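You operate a simulated robot arm through the tools that you are given. There is no shell and no other tool. Be economical: measure what you need, move in short steps, check, and stop when the job is done.

Carry out the task below with a simulated robot arm. There is one attempt and no reset: what you move stays moved.

TASK
Take the purple pad and put it on the top of the mirror shelf.
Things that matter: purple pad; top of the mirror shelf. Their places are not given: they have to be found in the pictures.

It is judged by the outcome, as a careful person would: the job done as asked, and still so three seconds after it is handed in. It fails if anything else is knocked over, pushed out of place, dropped, spilled or broken.

THE ROBOT
A 7-joint arm with a two-finger parallel gripper, fixed in place. Base frame: the origin is at the foot of the arm, x ahead of it, y to its left, z up; the work surface is at about z = 0. Lengths are in m, angles in rad, forces in N, time in s.
With the tool pointing down near the work surface it reaches from about 0.24 to 0.62 m from the base axis. Its first joint turns from -1.152 to 1.152 rad. Payload 2.6 kg.
Tool frame: the origin (TCP) lies between the finger pads and is the grasp point; the fingertips stand 0.03 m ahead of it; z points along the fingers, y is the line along which they close. The gripper opens to 0.094 m. The fingers are 0.028 m wide and 0.01 m thick; the gripper's body (0.05 by 0.096 m) begins 0.055 m behind the TCP.
Orientation is that of the tool frame in the base frame, as a unit quaternion [x, y, z, w]. With the fingers straight down and closing along the base's y, the tool's x points along the base's -x, its y along +y and its z along -z.

THE INTERFACE
- The arm moves only by the tool servo_tool. Its argument "moves" is a list of rows, each a list of 7 numbers: the turn, a rotation vector about the base's x, y, z in rad, then the shift along the base's x, y, z in m, then the opening, from 0 (shut) to 1 (fully open). In form: [[wx, wy, wz, dx, dy, dz, hand], ...]. A call has 1 to 10 rows; each row shifts and turns the commanded pose from where the row before left it. A row lasts 0.2 s, in which the tool goes at most 0.05 m and 0.15 rad; a call with a longer step from one row to the next is refused whole, and so is a gripper value outside its range. A pose out of reach is approached as far as the arm can. The call stops where the force on the tool passes 40 N (or 10 N more than at its start, if that is more) or the arm is blocked; 0.2 s more then pass. The fingers move at their own pace (about 0.072 m/s each) and stop on an object; they squeeze with about 34 N. The grip force told is the motor's: it shows also when the fingers shut on nothing. Time passes only in rows, and 0.2 s behind the last, so rows that do not move let the fingers close. It gives the time, the measured TCP pose, the force on the tool (base axes), the opening and the grip force at its end, in the units of the frame above (readings bear some noise), and new pictures: "show" is both (left out), scene, wrist or none.
- Cameras (640 x 400 px; columns grow to the right, rows downward): "scene" is fixed at [0.0512, 0.4482, 0.5638]; the picture's right is [-0.59, -0.81, 0.00], its down [-0.46, 0.34, -0.82] and it looks along [0.66, -0.48, -0.57] (base axes); focal length 314 px, centre (320, 200). "wrist" rides on the gripper at [-0.037, 0, -0.058] in the tool frame; the picture's right is [0.00, -1.00, 0.00], its down [0.97, 0.00, -0.24] and it looks along [0.24, 0.00, 0.97] (tool axes); focal length 218 px, centre (320, 200).
- measure_at(camera, pixels): for up to 12 pixels [column, row] of the newest picture of that camera ("zoom" is the newest enlarged one), the place [x, y, z] in the base frame of the surface seen there, good to about 0.002 m. No time passes.
- enlarge(camera, box): a new picture of the part [left, top, right, bottom] of that camera's present view, enlarged. No time passes.
- hand_in(): hands the job in; it is judged then, once.

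Work in short steps. Measure before you move; look again where a grasp or a placing could have gone wrong, and mend it. You have 60 turns and 100 pictures in all, the two below and enlarged ones among them. Open the gripper and draw the arm clear of the work before you hand the job in, unless the task says otherwise; then end with one line.

The tools are called as a command line: name --pt "numbers of a row" for each row, then --argument value for the rest, lists and objects as JSON in quotes. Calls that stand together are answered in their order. servo_tool: Moves the arm, as the interface text tells. Its arguments: {"type":"object","properties":{"moves":{"type":"array","items":{"type":"array","items":{"type":"number"}}},"show":{"type":"string","enum":["both","scene","wrist","none"]}},"required":["moves"]} The other tools are called the same way: measure_at (camera, pixels) gives the place of the surface under pixels of a picture; enlarge (camera, box) takes an enlarged picture of a part of a camera's view; hand_in () hands the job in.

At the start:

```text
t: 0.0
eef_pos: [0.3632, 0.0505, 0.3239]
tcp_rot: [0.0, 1.0, 0.0, 0.0]
ft_force: [0.3, -1.3, -1.0]
width: 0.0939
finger_force: 0.0
```

scene: 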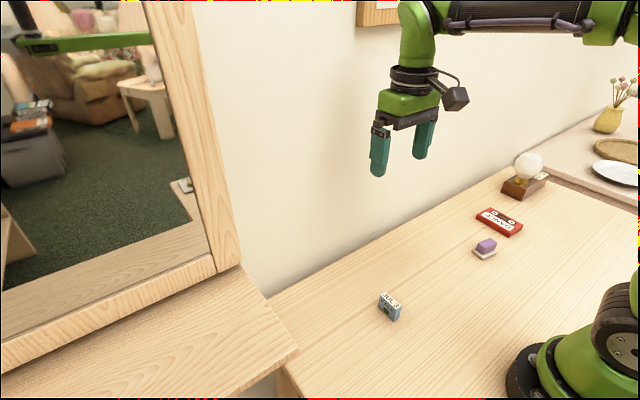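
wrist: 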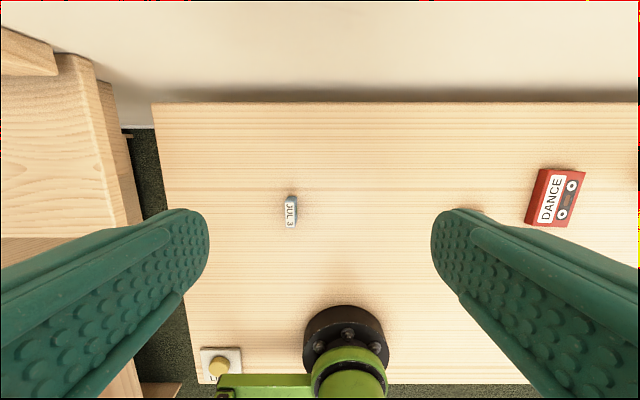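

The purple item is near scene (486,246), and the mirror with its shelf is on the left. I'll enlarge both and measure.

enlarge --camera "scene" --box '[430, 190, 550, 280]'

enlarge --camera "scene" --box '[0, 200, 320, 400]'

measure_at --camera "scene" --pixels '[[486, 241], [486, 253], [476, 254], [496, 250], [150, 330], [290, 350], [240, 275], [110, 335], [120, 315], [225, 265], [150, 390], [340, 280]]'

```text
4.44 times, centred on (490, 235) of scene
```

zoom: 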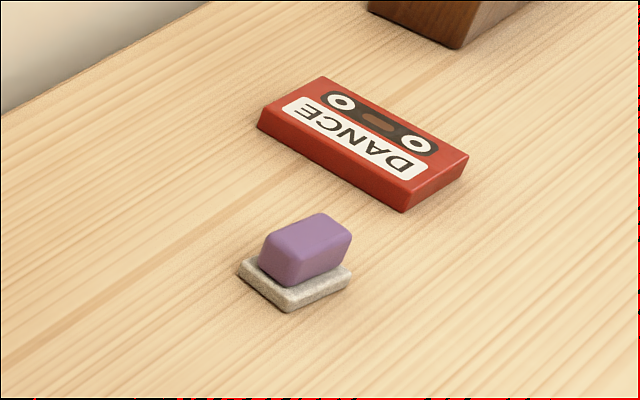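

```text
2.00 times, centred on (160, 300) of scene
```

zoom: 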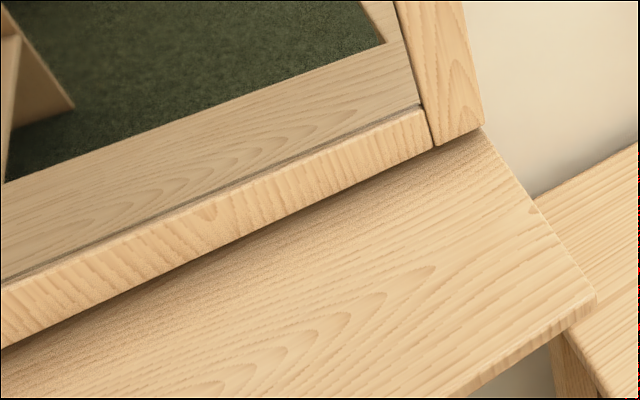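

```text
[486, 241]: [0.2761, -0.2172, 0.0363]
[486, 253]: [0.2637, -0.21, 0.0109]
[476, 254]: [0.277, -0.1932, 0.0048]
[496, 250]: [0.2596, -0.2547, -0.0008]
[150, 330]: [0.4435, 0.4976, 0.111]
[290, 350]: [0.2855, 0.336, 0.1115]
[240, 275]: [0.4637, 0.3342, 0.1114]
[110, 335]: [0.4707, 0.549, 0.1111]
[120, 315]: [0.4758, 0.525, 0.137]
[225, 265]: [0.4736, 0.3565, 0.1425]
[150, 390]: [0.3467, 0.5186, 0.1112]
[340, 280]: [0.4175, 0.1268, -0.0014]
```

The purple block (top z≈0.036) sits on a grey base, at about (0.27,-0.21). The shelf board top is z≈0.111 and empty. I'll move above the pad to see its orientation.

servo_tool --pt "0 0 0 -0.013 -0.038 -0.017 1" --pt "0 0 0 -0.013 -0.038 -0.017 1" --pt "0 0 0 -0.013 -0.038 -0.017 1" --pt "0 0 0 -0.013 -0.038 -0.017 1" --pt "0 0 0 -0.013 -0.038 -0.017 1" --pt "0 0 0 -0.013 -0.038 -0.017 1" --pt "0 0 0 -0.013 -0.038 -0.017 1" --pt "0 0 0 0 0 0 1"

```text
t: 1.8
eef_pos: [0.2701, -0.2177, 0.2052]
tcp_rot: [-0.001, 1.0, 0.001, 0.0]
ft_force: [-0.4, 0.2, -0.2]
width: 0.094
finger_force: 0.1
```

scene: 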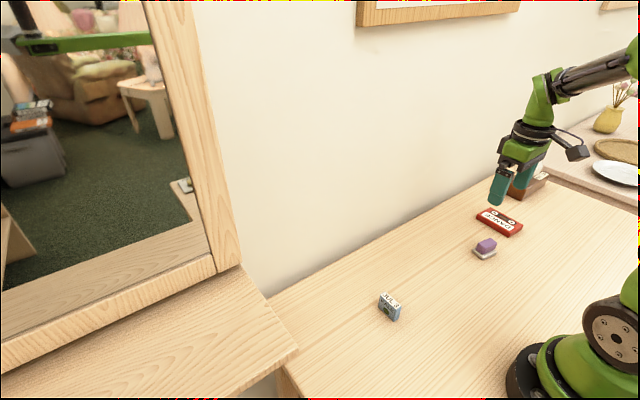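
wrist: 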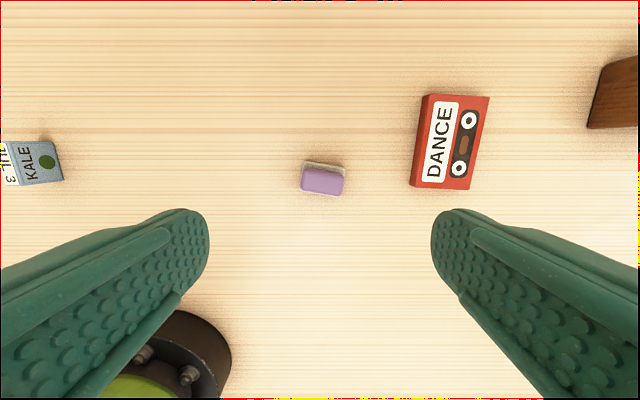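

enlarge --camera "wrist" --box '[280, 145, 368, 200]'

measure_at --camera "wrist" --pixels '[[304, 170], [343, 173], [303, 189], [341, 192], [322, 181], [306, 163], [343, 167], [420, 185], [415, 140]]'

```text
7.27 times, centred on (324, 172) of wrist
```

zoom: 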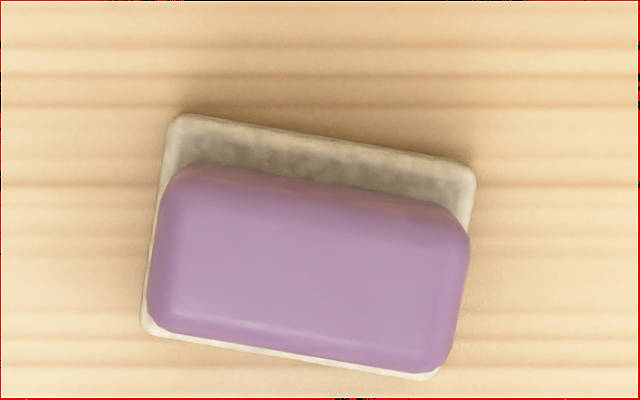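

```text
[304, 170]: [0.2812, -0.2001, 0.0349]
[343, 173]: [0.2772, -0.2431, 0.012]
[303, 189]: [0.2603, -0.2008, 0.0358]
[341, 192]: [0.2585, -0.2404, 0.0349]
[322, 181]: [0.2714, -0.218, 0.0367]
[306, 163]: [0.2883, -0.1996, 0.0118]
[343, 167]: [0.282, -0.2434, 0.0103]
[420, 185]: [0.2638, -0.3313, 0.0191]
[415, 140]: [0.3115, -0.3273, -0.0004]
```

It looks like a purple grip on a felt base, turned about -0.14 rad, with its centre near (0.270,-0.219). I'll turn to match and descend so the tips stop at z≈0.014, on the purple only.

servo_tool --pt "0 0 -0.14 0 -0.0015 -0.02 1" --pt "0 0 0 0 0 -0.04 1" --pt "0 0 0 0 0 -0.04 1" --pt "0 0 0 0 0 -0.03 1" --pt "0 0 0 0 0 -0.02 1" --pt "0 0 0 0 0 -0.011 1" --pt "0 0 0 0 0 0 1"

```text
t: 3.4
eef_pos: [0.2717, -0.2164, 0.0443]
tcp_rot: [0.069, 0.998, 0.0, 0.0]
ft_force: [-0.6, -0.2, -0.3]
width: 0.094
finger_force: 0.1
```

scene: 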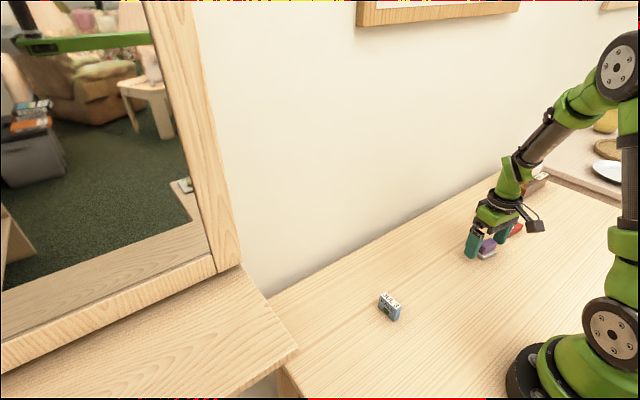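
wrist: 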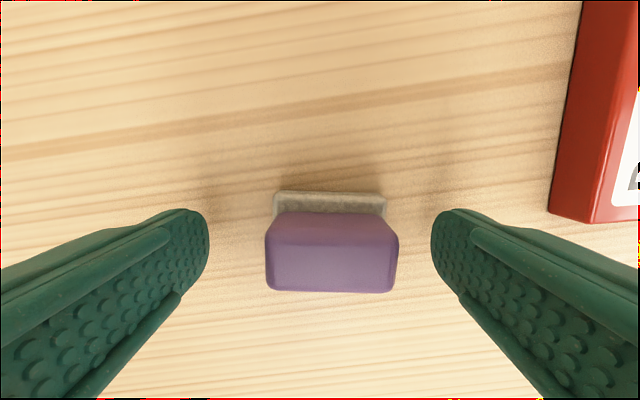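

The alignment is good. The pad is about 3 mm to the right (column 332), so I'll nudge over and close.

servo_tool --pt "0 0 0 -0.001 -0.003 -0.0005 1" --pt "0 0 0 0 0 0 0.6" --pt "0 0 0 0 0 0 0.3" --pt "0 0 0 0 0 0 0" --pt "0 0 0 0 0 0 0" --pt "0 0 0 0 0 0 0" --show "wrist"

servo_tool --pt "0 0 0 0 0 0.02 0" --pt "0 0 0 0 0 0.03 0" --pt "0 0 0 0 0 0.04 0"

```text
t: 4.8
eef_pos: [0.2706, -0.2201, 0.0432]
tcp_rot: [0.07, 0.998, 0.0, 0.0]
ft_force: [-0.2, 0.1, -0.5]
width: 0.045
finger_force: 34.2
```

wrist: 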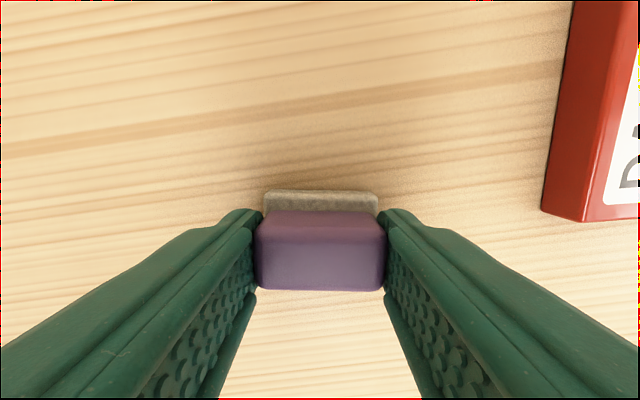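

```text
t: 5.6
eef_pos: [0.271, -0.2198, 0.1358]
tcp_rot: [0.07, 0.998, 0.0, 0.0]
ft_force: [0.0, -0.8, 0.0]
width: 0.0001
finger_force: 33.5
```

scene: 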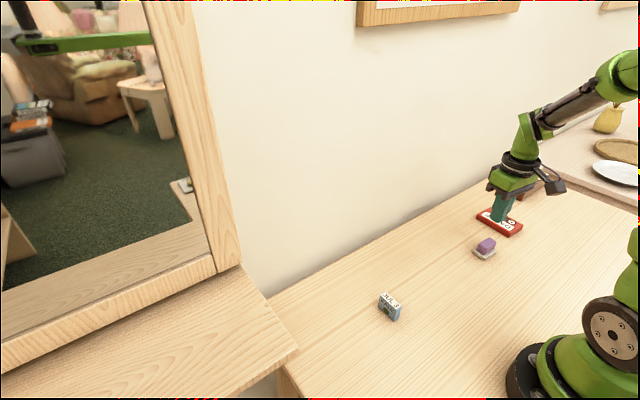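
wrist: 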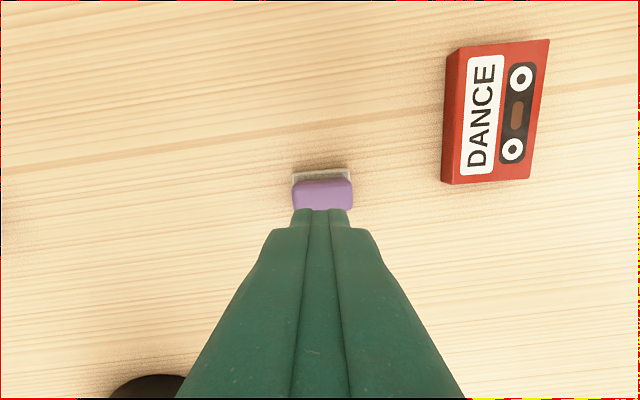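

The grip slipped off during the lift, and the pad still stands in place. I'll look at its side profile before regrasping.

enlarge --camera "scene" --box '[466, 230, 506, 266]'

enlarge --camera "wrist" --box '[280, 155, 364, 215]'

measure_at --camera "wrist" --pixels '[[295, 186], [350, 184], [295, 205], [350, 205], [322, 195], [294, 173], [350, 170], [322, 173]]'

```text
11.11 times, centred on (486, 248) of scene
```

zoom: 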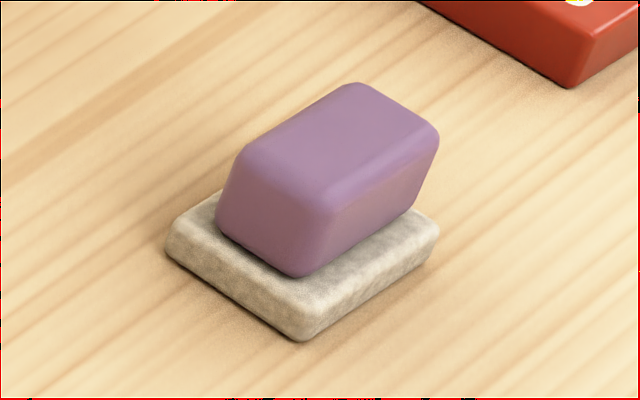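

```text
6.67 times, centred on (322, 185) of wrist
```

zoom: 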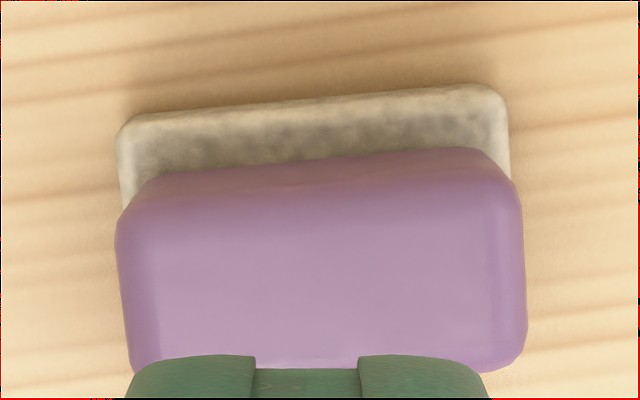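

```text
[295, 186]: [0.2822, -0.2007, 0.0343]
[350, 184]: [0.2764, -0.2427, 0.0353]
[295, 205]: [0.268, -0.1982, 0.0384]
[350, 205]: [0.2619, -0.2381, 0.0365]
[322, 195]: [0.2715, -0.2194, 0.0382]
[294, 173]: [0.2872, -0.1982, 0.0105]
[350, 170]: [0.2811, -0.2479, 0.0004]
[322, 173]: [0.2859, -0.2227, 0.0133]
```

The sides are straight, but the felt base is longer than the purple. At 0.045 m the tips probably caught the felt's rim instead. I'll regrasp about 5 mm higher, on the purple only, and lift slowly.

servo_tool --pt "0 0 0 0 0 0 1" --pt "0 0 0 0 0 0 1" --pt "0 0 0 0 0 0 1" --pt "0 0 0 0 0 -0.04 1" --pt "0 0 0 0 0 -0.03 1" --pt "0 0 0 0 0 -0.018 1" --pt "0 0 0 0 0 0 1" --show "wrist"

servo_tool --pt "0 0 0 0 0 0 0.5" --pt "0 0 0 0 0 0 0.3" --pt "0 0 0 0 0 0 0" --pt "0 0 0 0 0 0 0" --pt "0 0 0 0 0 0 0" --pt "0 0 0 0 0 0 0" --show "wrist"

servo_tool --pt "0 0 0 0 0 0.003 0" --pt "0 0 0 0 0 0.003 0" --pt "0 0 0 0 0 0.003 0"

```text
t: 7.2
eef_pos: [0.2714, -0.2208, 0.0489]
tcp_rot: [0.069, 0.998, 0.0, -0.001]
ft_force: [-0.6, 0.8, 0.4]
width: 0.094
finger_force: 0.1
```

wrist: 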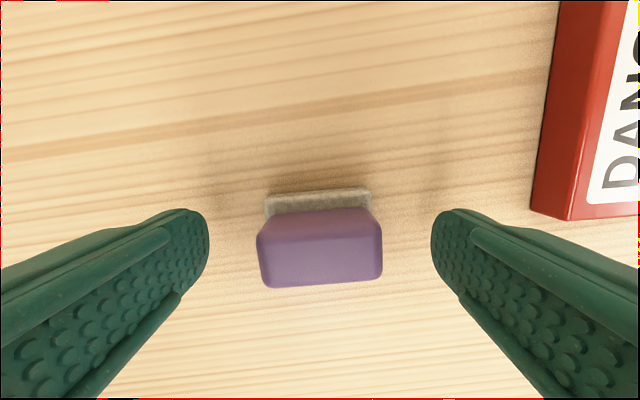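

```text
t: 8.6
eef_pos: [0.2721, -0.2197, 0.0488]
tcp_rot: [0.07, 0.998, 0.0, 0.0]
ft_force: [1.1, 0.1, 0.4]
width: 0.0461
finger_force: 34.0
```

wrist: 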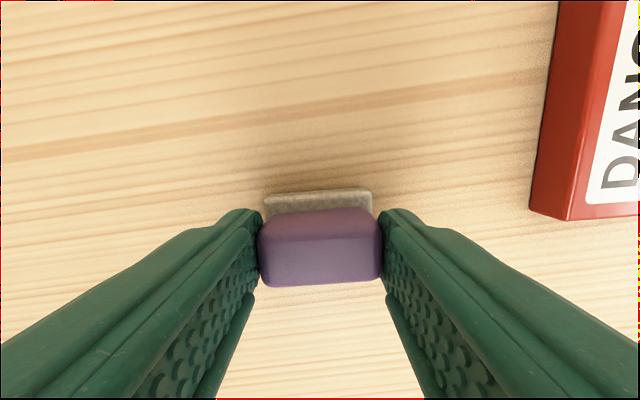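

```text
t: 9.4
eef_pos: [0.2715, -0.2199, 0.0558]
tcp_rot: [0.07, 0.998, 0.0, 0.001]
ft_force: [-0.5, 1.0, -0.4]
width: 0.0458
finger_force: 34.3
```

scene: 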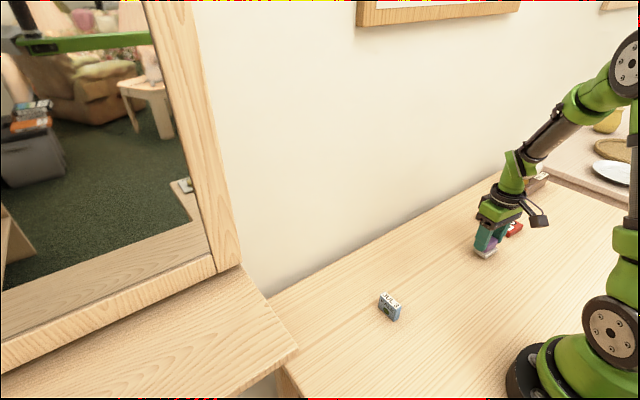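
wrist: 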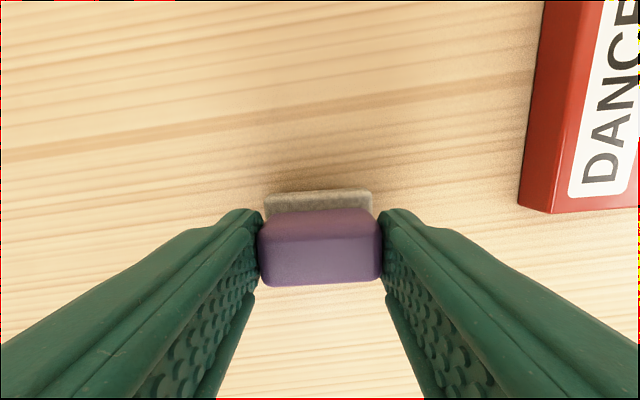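

The pad and felt rose together, so it is one object. I'll continue slowly and check for creep.

servo_tool --pt "0 0 0 0 0 0.003 0" --pt "0 0 0 0 0 0.003 0" --pt "0 0 0 0 0 0.003 0" --pt "0 0 0 0 0 0.003 0" --pt "0 0 0 0 0 0.003 0" --pt "0 0 0 0 0 0 0" --pt "0 0 0 0 0 0 0" --show "wrist"

```text
t: 11.0
eef_pos: [0.2725, -0.2202, 0.07]
tcp_rot: [0.069, 0.998, 0.001, 0.0]
ft_force: [0.0, 0.1, -0.5]
width: 0.0453
finger_force: 34.0
```

wrist: 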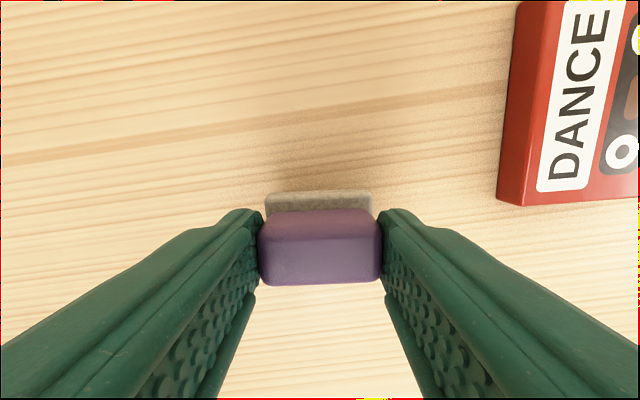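

The width is shrinking slightly (0.0461→0.0453), which suggests a slow creep. I'll hold still and re-check.

measure_at --camera "wrist" --pixels '[[320, 250], [320, 270], [320, 200], [290, 250], [350, 250]]'

servo_tool --pt "0 0 0 0 0 0 0" --pt "0 0 0 0 0 0 0" --pt "0 0 0 0 0 0 0" --pt "0 0 0 0 0 0 0" --show "wrist"

measure_at --camera "wrist" --pixels '[[320, 250], [320, 270], [320, 200], [290, 250], [350, 250]]'

```text
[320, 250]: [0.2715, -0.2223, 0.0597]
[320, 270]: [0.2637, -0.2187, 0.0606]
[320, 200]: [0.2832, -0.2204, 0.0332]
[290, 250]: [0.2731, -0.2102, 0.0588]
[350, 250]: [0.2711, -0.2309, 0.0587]
```

```text
t: 12.0
eef_pos: [0.2702, -0.2197, 0.0698]
tcp_rot: [0.07, 0.998, 0.0, 0.001]
ft_force: [-0.2, -0.7, -0.3]
width: 0.0451
finger_force: 33.8
```

wrist: 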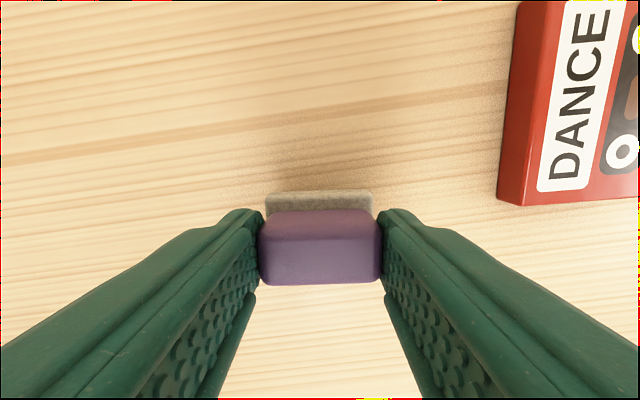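

```text
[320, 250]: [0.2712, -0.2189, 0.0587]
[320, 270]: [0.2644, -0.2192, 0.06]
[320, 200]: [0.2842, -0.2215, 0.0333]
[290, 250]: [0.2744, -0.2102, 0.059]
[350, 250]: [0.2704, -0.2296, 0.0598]
```

The grip is holding: the top-to-TCP offset is steady. I'll lift gently to about z 0.19 and measure the shelf and mirror geometry.

servo_tool --pt "0 0 0 0 0 0.004 0" --pt "0 0 0 0 0 0.007 0" --pt "0 0 0 0 0 0.01 0" --pt "0 0 0 0 0 0.012 0" --pt "0 0 0 0 0 0.014 0" --pt "0 0 0 0 0 0.014 0" --pt "0 0 0 0 0 0.012 0" --pt "0 0 0 0 0 0.01 0" --pt "0 0 0 0 0 0.006 0" --pt "0 0 0 0 0 0.003 0"

measure_at --camera "scene" --pixels '[[230, 250], [200, 150], [180, 30], [300, 350], [275, 305], [245, 270], [190, 340], [215, 350], [230, 385], [130, 240], [90, 50]]'

```text
t: 14.2
eef_pos: [0.2702, -0.2194, 0.1624]
tcp_rot: [0.069, 0.998, -0.001, -0.001]
ft_force: [0.7, -0.3, -0.1]
width: 0.0448
finger_force: 33.9
```

scene: 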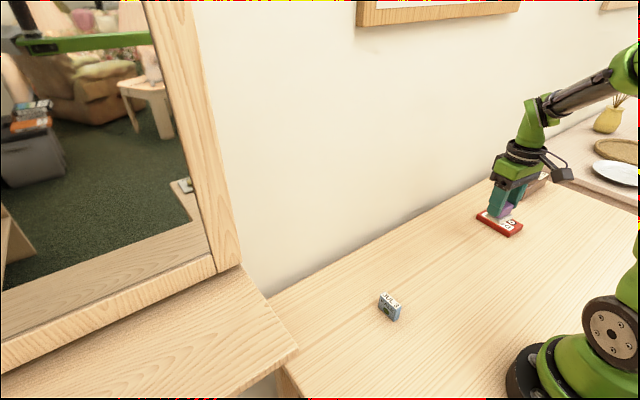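
wrist: 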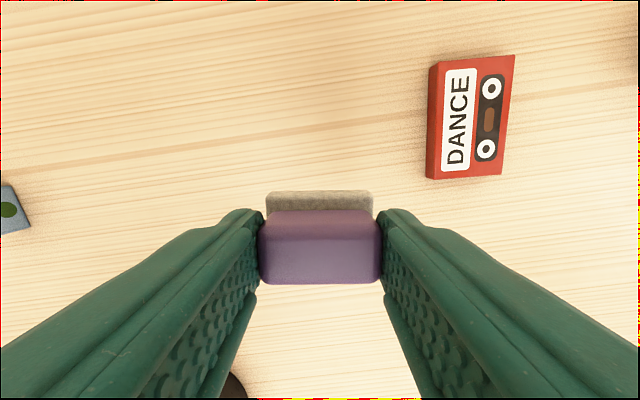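

```text
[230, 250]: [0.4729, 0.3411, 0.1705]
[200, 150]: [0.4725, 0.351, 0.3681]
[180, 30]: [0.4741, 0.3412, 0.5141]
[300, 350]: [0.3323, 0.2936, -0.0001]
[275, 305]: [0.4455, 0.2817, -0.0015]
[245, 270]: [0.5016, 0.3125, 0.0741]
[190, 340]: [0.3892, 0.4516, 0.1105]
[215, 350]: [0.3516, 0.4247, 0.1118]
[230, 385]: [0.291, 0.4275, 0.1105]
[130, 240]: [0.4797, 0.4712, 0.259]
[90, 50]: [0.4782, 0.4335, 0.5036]
```

The pad is held firm. The mirror face is vertical at x≈0.473 and the shelf is at z≈0.111, so the target is about (0.35,0.42). I'll transfer with smooth speed ramps.

servo_tool --pt "0 0 0 0.002 0.007 0.002 0" --pt "0 0 0 0.003 0.014 0.004 0" --pt "0 0 0 0.004 0.023 0.006 0" --pt "0 0 0 0.005 0.031 0.007 0" --pt "0 0 0 0.006 0.033 0.007 0" --pt "0 0 0 0.006 0.033 0.007 0" --pt "0 0 0 0.005 0.031 0.006 0" --pt "0 0 0 0.004 0.023 0.004 0" --pt "0 0 0 0.003 0.014 0.003 0" --pt "0 0 0 0.002 0.007 0.002 0" --show "wrist"

servo_tool --pt "0 0 0 0.002 0.007 0 0" --pt "0 0 0 0.003 0.014 0 0" --pt "0 0 0 0.004 0.023 0 0" --pt "0 0 0 0.005 0.031 0 0" --pt "0 0 0 0.006 0.033 0 0" --pt "0 0 0 0.006 0.033 0 0" --pt "0 0 0 0.005 0.031 0 0" --pt "0 0 0 0.004 0.023 0 0" --pt "0 0 0 0.003 0.014 0 0" --pt "0 0 0 0.002 0.007 0 0"

```text
t: 16.4
eef_pos: [0.3097, -0.0029, 0.2097]
tcp_rot: [0.07, 0.998, 0.0, -0.001]
ft_force: [-0.4, 0.6, -0.9]
width: 0.0449
finger_force: 34.1
```

wrist: 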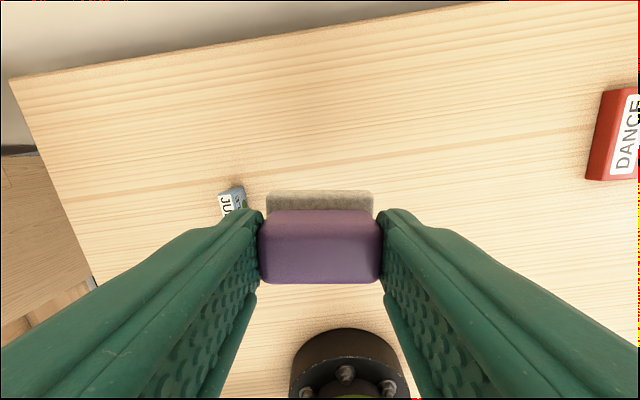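

```text
t: 18.6
eef_pos: [0.3506, 0.2125, 0.21]
tcp_rot: [0.069, 0.998, 0.0, 0.0]
ft_force: [0.0, -0.7, -0.9]
width: 0.0446
finger_force: 34.0
```

scene: 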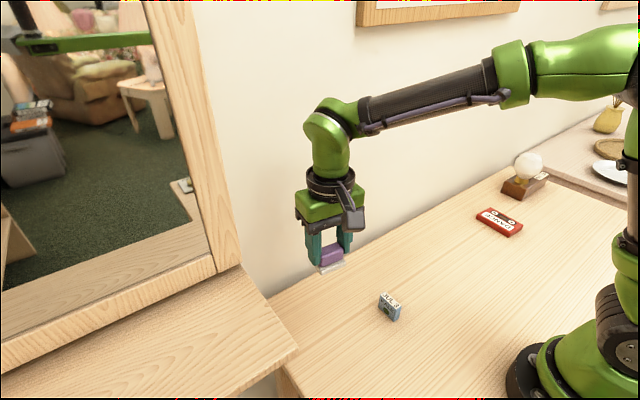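
wrist: 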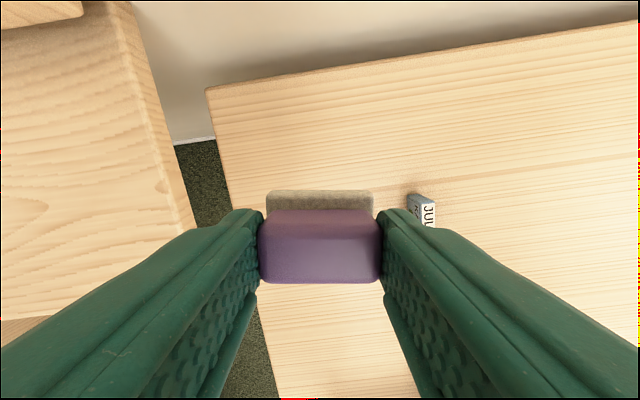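

It is steady and near the shelf. One more ramp takes it over the shelf, to y≈0.41.

servo_tool --pt "0 0 0 0 0.006 0 0" --pt "0 0 0 0 0.013 0 0" --pt "0 0 0 0 0.021 0 0" --pt "0 0 0 0 0.029 0 0" --pt "0 0 0 0 0.031 0 0" --pt "0 0 0 0 0.031 0 0" --pt "0 0 0 0 0.029 0 0" --pt "0 0 0 0 0.021 0 0" --pt "0 0 0 0 0.013 0 0" --pt "0 0 0 0 0.006 0 0"

measure_at --camera "wrist" --pixels '[[320, 200], [320, 265], [320, 170], [230, 200], [430, 200], [320, 320], [320, 350]]'

```text
t: 20.8
eef_pos: [0.3516, 0.4107, 0.2097]
tcp_rot: [0.07, 0.998, 0.0, 0.0]
ft_force: [0.8, 0.1, -0.6]
width: 0.0449
finger_force: 34.5
```

scene: 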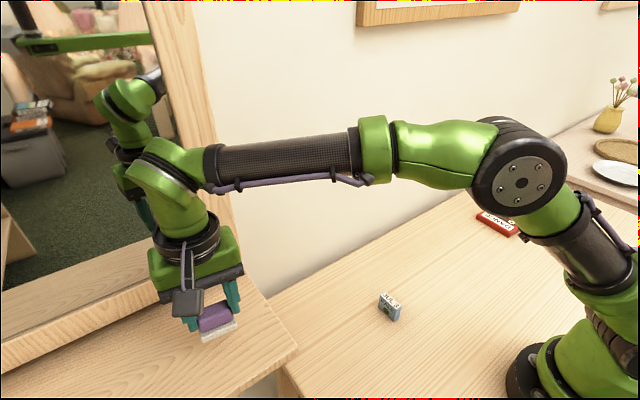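
wrist: 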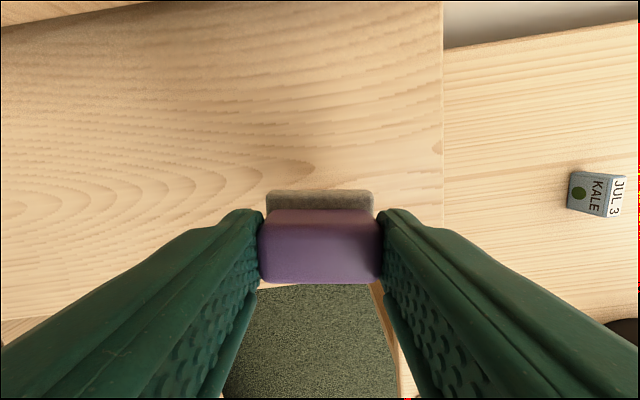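

```text
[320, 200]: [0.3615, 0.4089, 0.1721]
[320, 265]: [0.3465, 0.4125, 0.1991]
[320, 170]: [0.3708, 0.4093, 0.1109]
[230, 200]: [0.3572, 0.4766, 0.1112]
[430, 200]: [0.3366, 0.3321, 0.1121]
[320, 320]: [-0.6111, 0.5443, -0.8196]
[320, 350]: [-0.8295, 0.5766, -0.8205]
```

The pad is above the shelf board (z 0.111), with contact expected at TCP z≈0.160. I'll shift 15 mm inward and descend gently.

servo_tool --pt "0 0 0 0.004 0 -0.003 0" --pt "0 0 0 0.006 0 -0.006 0" --pt "0 0 0 0.005 0 -0.009 0" --pt "0 0 0 0 0 -0.01 0" --pt "0 0 0 0 0 -0.008 0" --pt "0 0 0 0 0 -0.005 0" --pt "0 0 0 0 0 -0.003 0" --pt "0 0 0 0 0 -0.002 0" --pt "0 0 0 0 0 0 0"

enlarge --camera "scene" --box '[150, 280, 290, 380]'

```text
t: 22.8
eef_pos: [0.3663, 0.412, 0.1647]
tcp_rot: [0.069, 0.998, 0.0, 0.0]
ft_force: [0.3, 0.2, -0.9]
width: 0.0447
finger_force: 34.1
```

scene: 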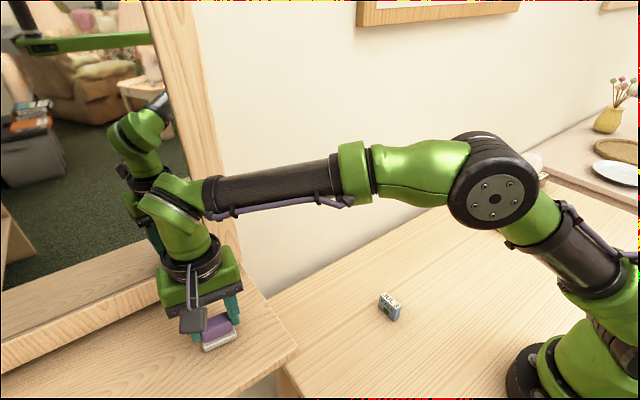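
wrist: 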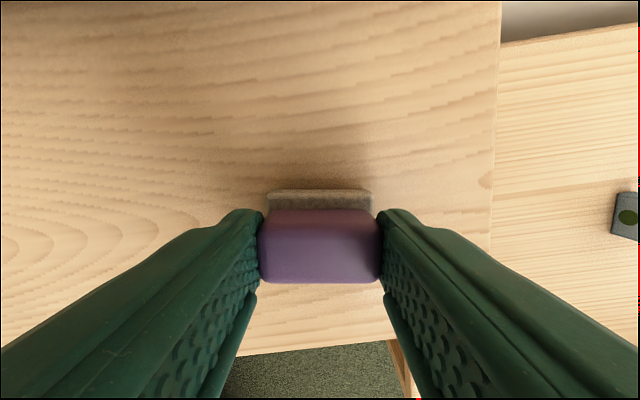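

```text
4.00 times, centred on (220, 330) of scene
```

zoom: 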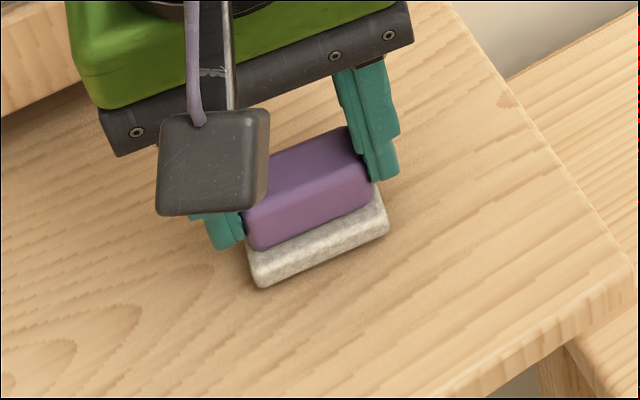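

The pad is a few millimetres above the board. I'll step down in 1.5 mm steps and watch the force.

servo_tool --pt "0 0 0 0 0 -0.0015 0" --pt "0 0 0 0 0 -0.0015 0" --pt "0 0 0 0 0 -0.001 0" --pt "0 0 0 0 0 0 0" --show "none"

```text
t: 23.8
eef_pos: [0.3651, 0.4116, 0.1594]
tcp_rot: [0.069, 0.998, 0.0, 0.0]
ft_force: [0.4, -0.8, 1.3]
width: 0.0448
finger_force: 34.7
```

servo_tool --pt "0 0 0 0 0 -0.001 0" --pt "0 0 0 0 0 0 0"

```text
t: 24.4
eef_pos: [0.3666, 0.4124, 0.1606]
tcp_rot: [0.07, 0.998, 0.001, 0.001]
ft_force: [-2.0, -4.0, 12.8]
width: 0.0446
finger_force: 33.8
```

scene: 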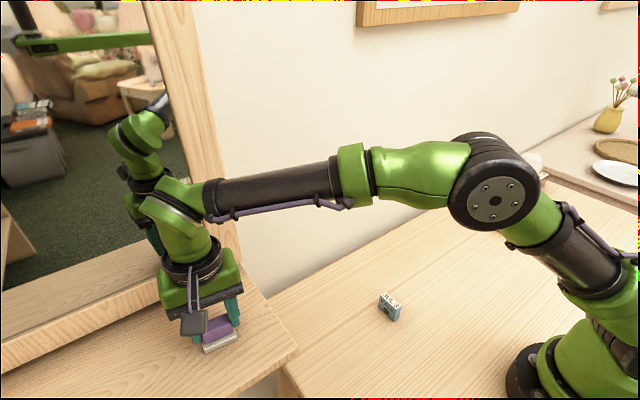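
wrist: 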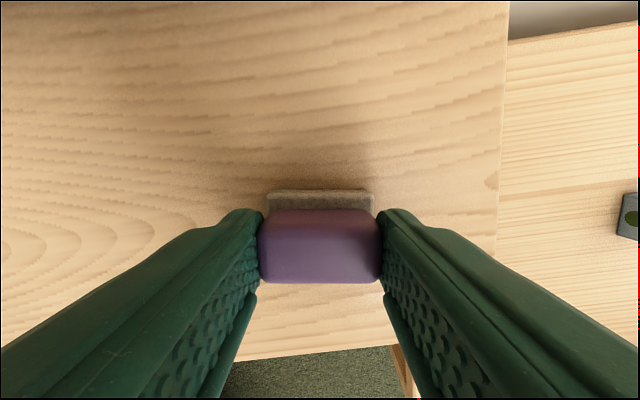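

Contact is confirmed (12.8 N upward). I'll open, let it settle, then rise straight up.

servo_tool --pt "0 0 0 0 0 0.0005 0.55" --pt "0 0 0 0 0 0 0.7" --pt "0 0 0 0 0 0 1" --pt "0 0 0 0 0 0 1" --pt "0 0 0 0 0 0.01 1" --pt "0 0 0 0 0 0.03 1" --pt "0 0 0 0 0 0.04 1" --pt "0 0 0 0 0 0.04 1"

servo_tool --pt "0 0 0 -0.005 -0.04 0.01 1" --pt "0 0 0 -0.005 -0.04 0.01 1" --pt "0 0 0 -0.005 -0.04 0.01 1" --pt "0 0 0 -0.005 -0.04 0 1" --pt "0 0 0 0 -0.04 0 1" --pt "0 0 0 0 -0.04 0 1" --pt "0 0 0 0 -0.04 0 1" --pt "0 0 0 0 0 0 1" --show "scene"

enlarge --camera "scene" --box '[150, 280, 290, 380]'

```text
t: 26.2
eef_pos: [0.3653, 0.4134, 0.2803]
tcp_rot: [0.07, 0.998, 0.0, -0.001]
ft_force: [0.0, -0.1, 0.8]
width: 0.0942
finger_force: 0.1
```

scene: 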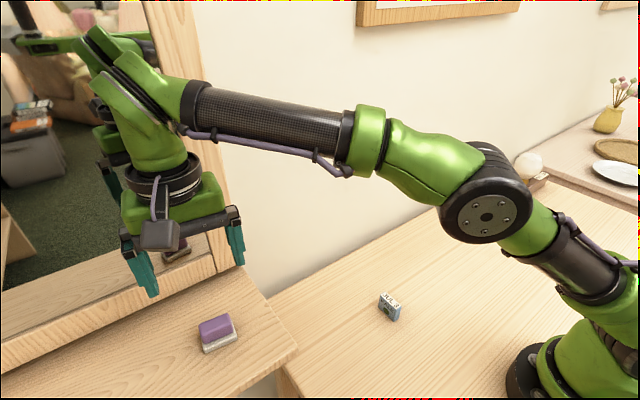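
wrist: 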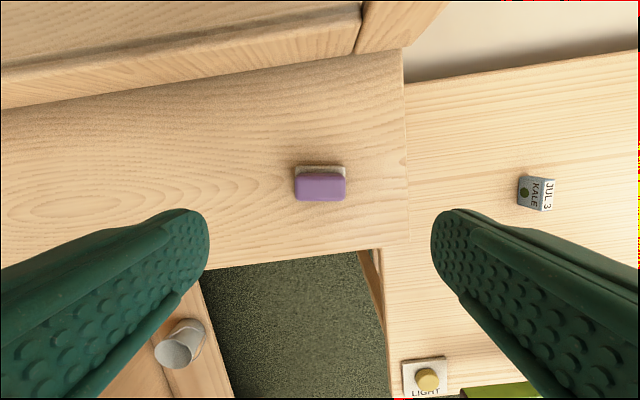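

```text
t: 28.0
eef_pos: [0.3436, 0.1315, 0.3105]
tcp_rot: [0.069, 0.998, 0.0, 0.0]
ft_force: [0.1, 0.5, -0.2]
width: 0.0939
finger_force: 0.1
```

scene: 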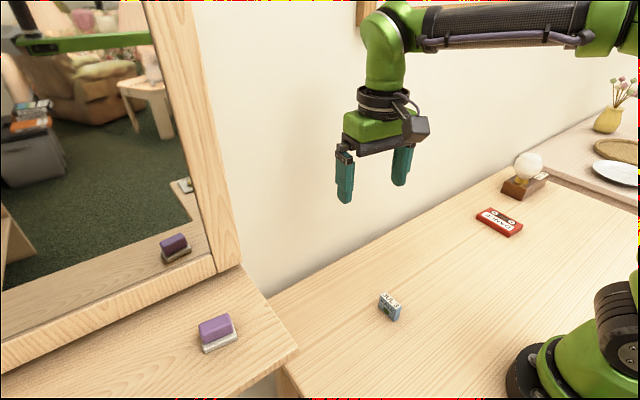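

```text
4.00 times, centred on (220, 330) of scene
```

zoom: 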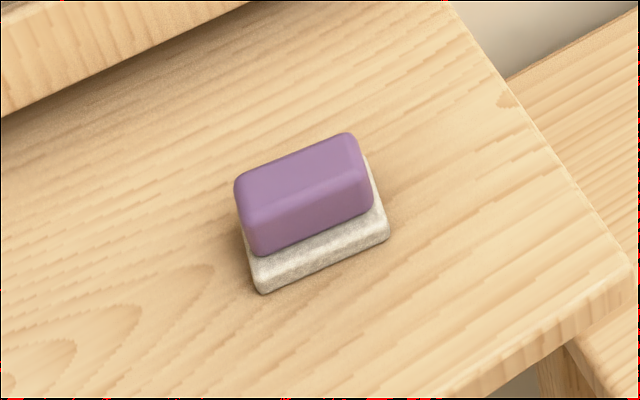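

The pad rests flat on the shelf, nothing else has moved, and the arm is clear, so I'm handing in.

hand_in

```text
The job is handed in.
```

The purple pad is on top of the mirror shelf, resting flat; the first grasp slipped before it left the table, and nothing else was disturbed.
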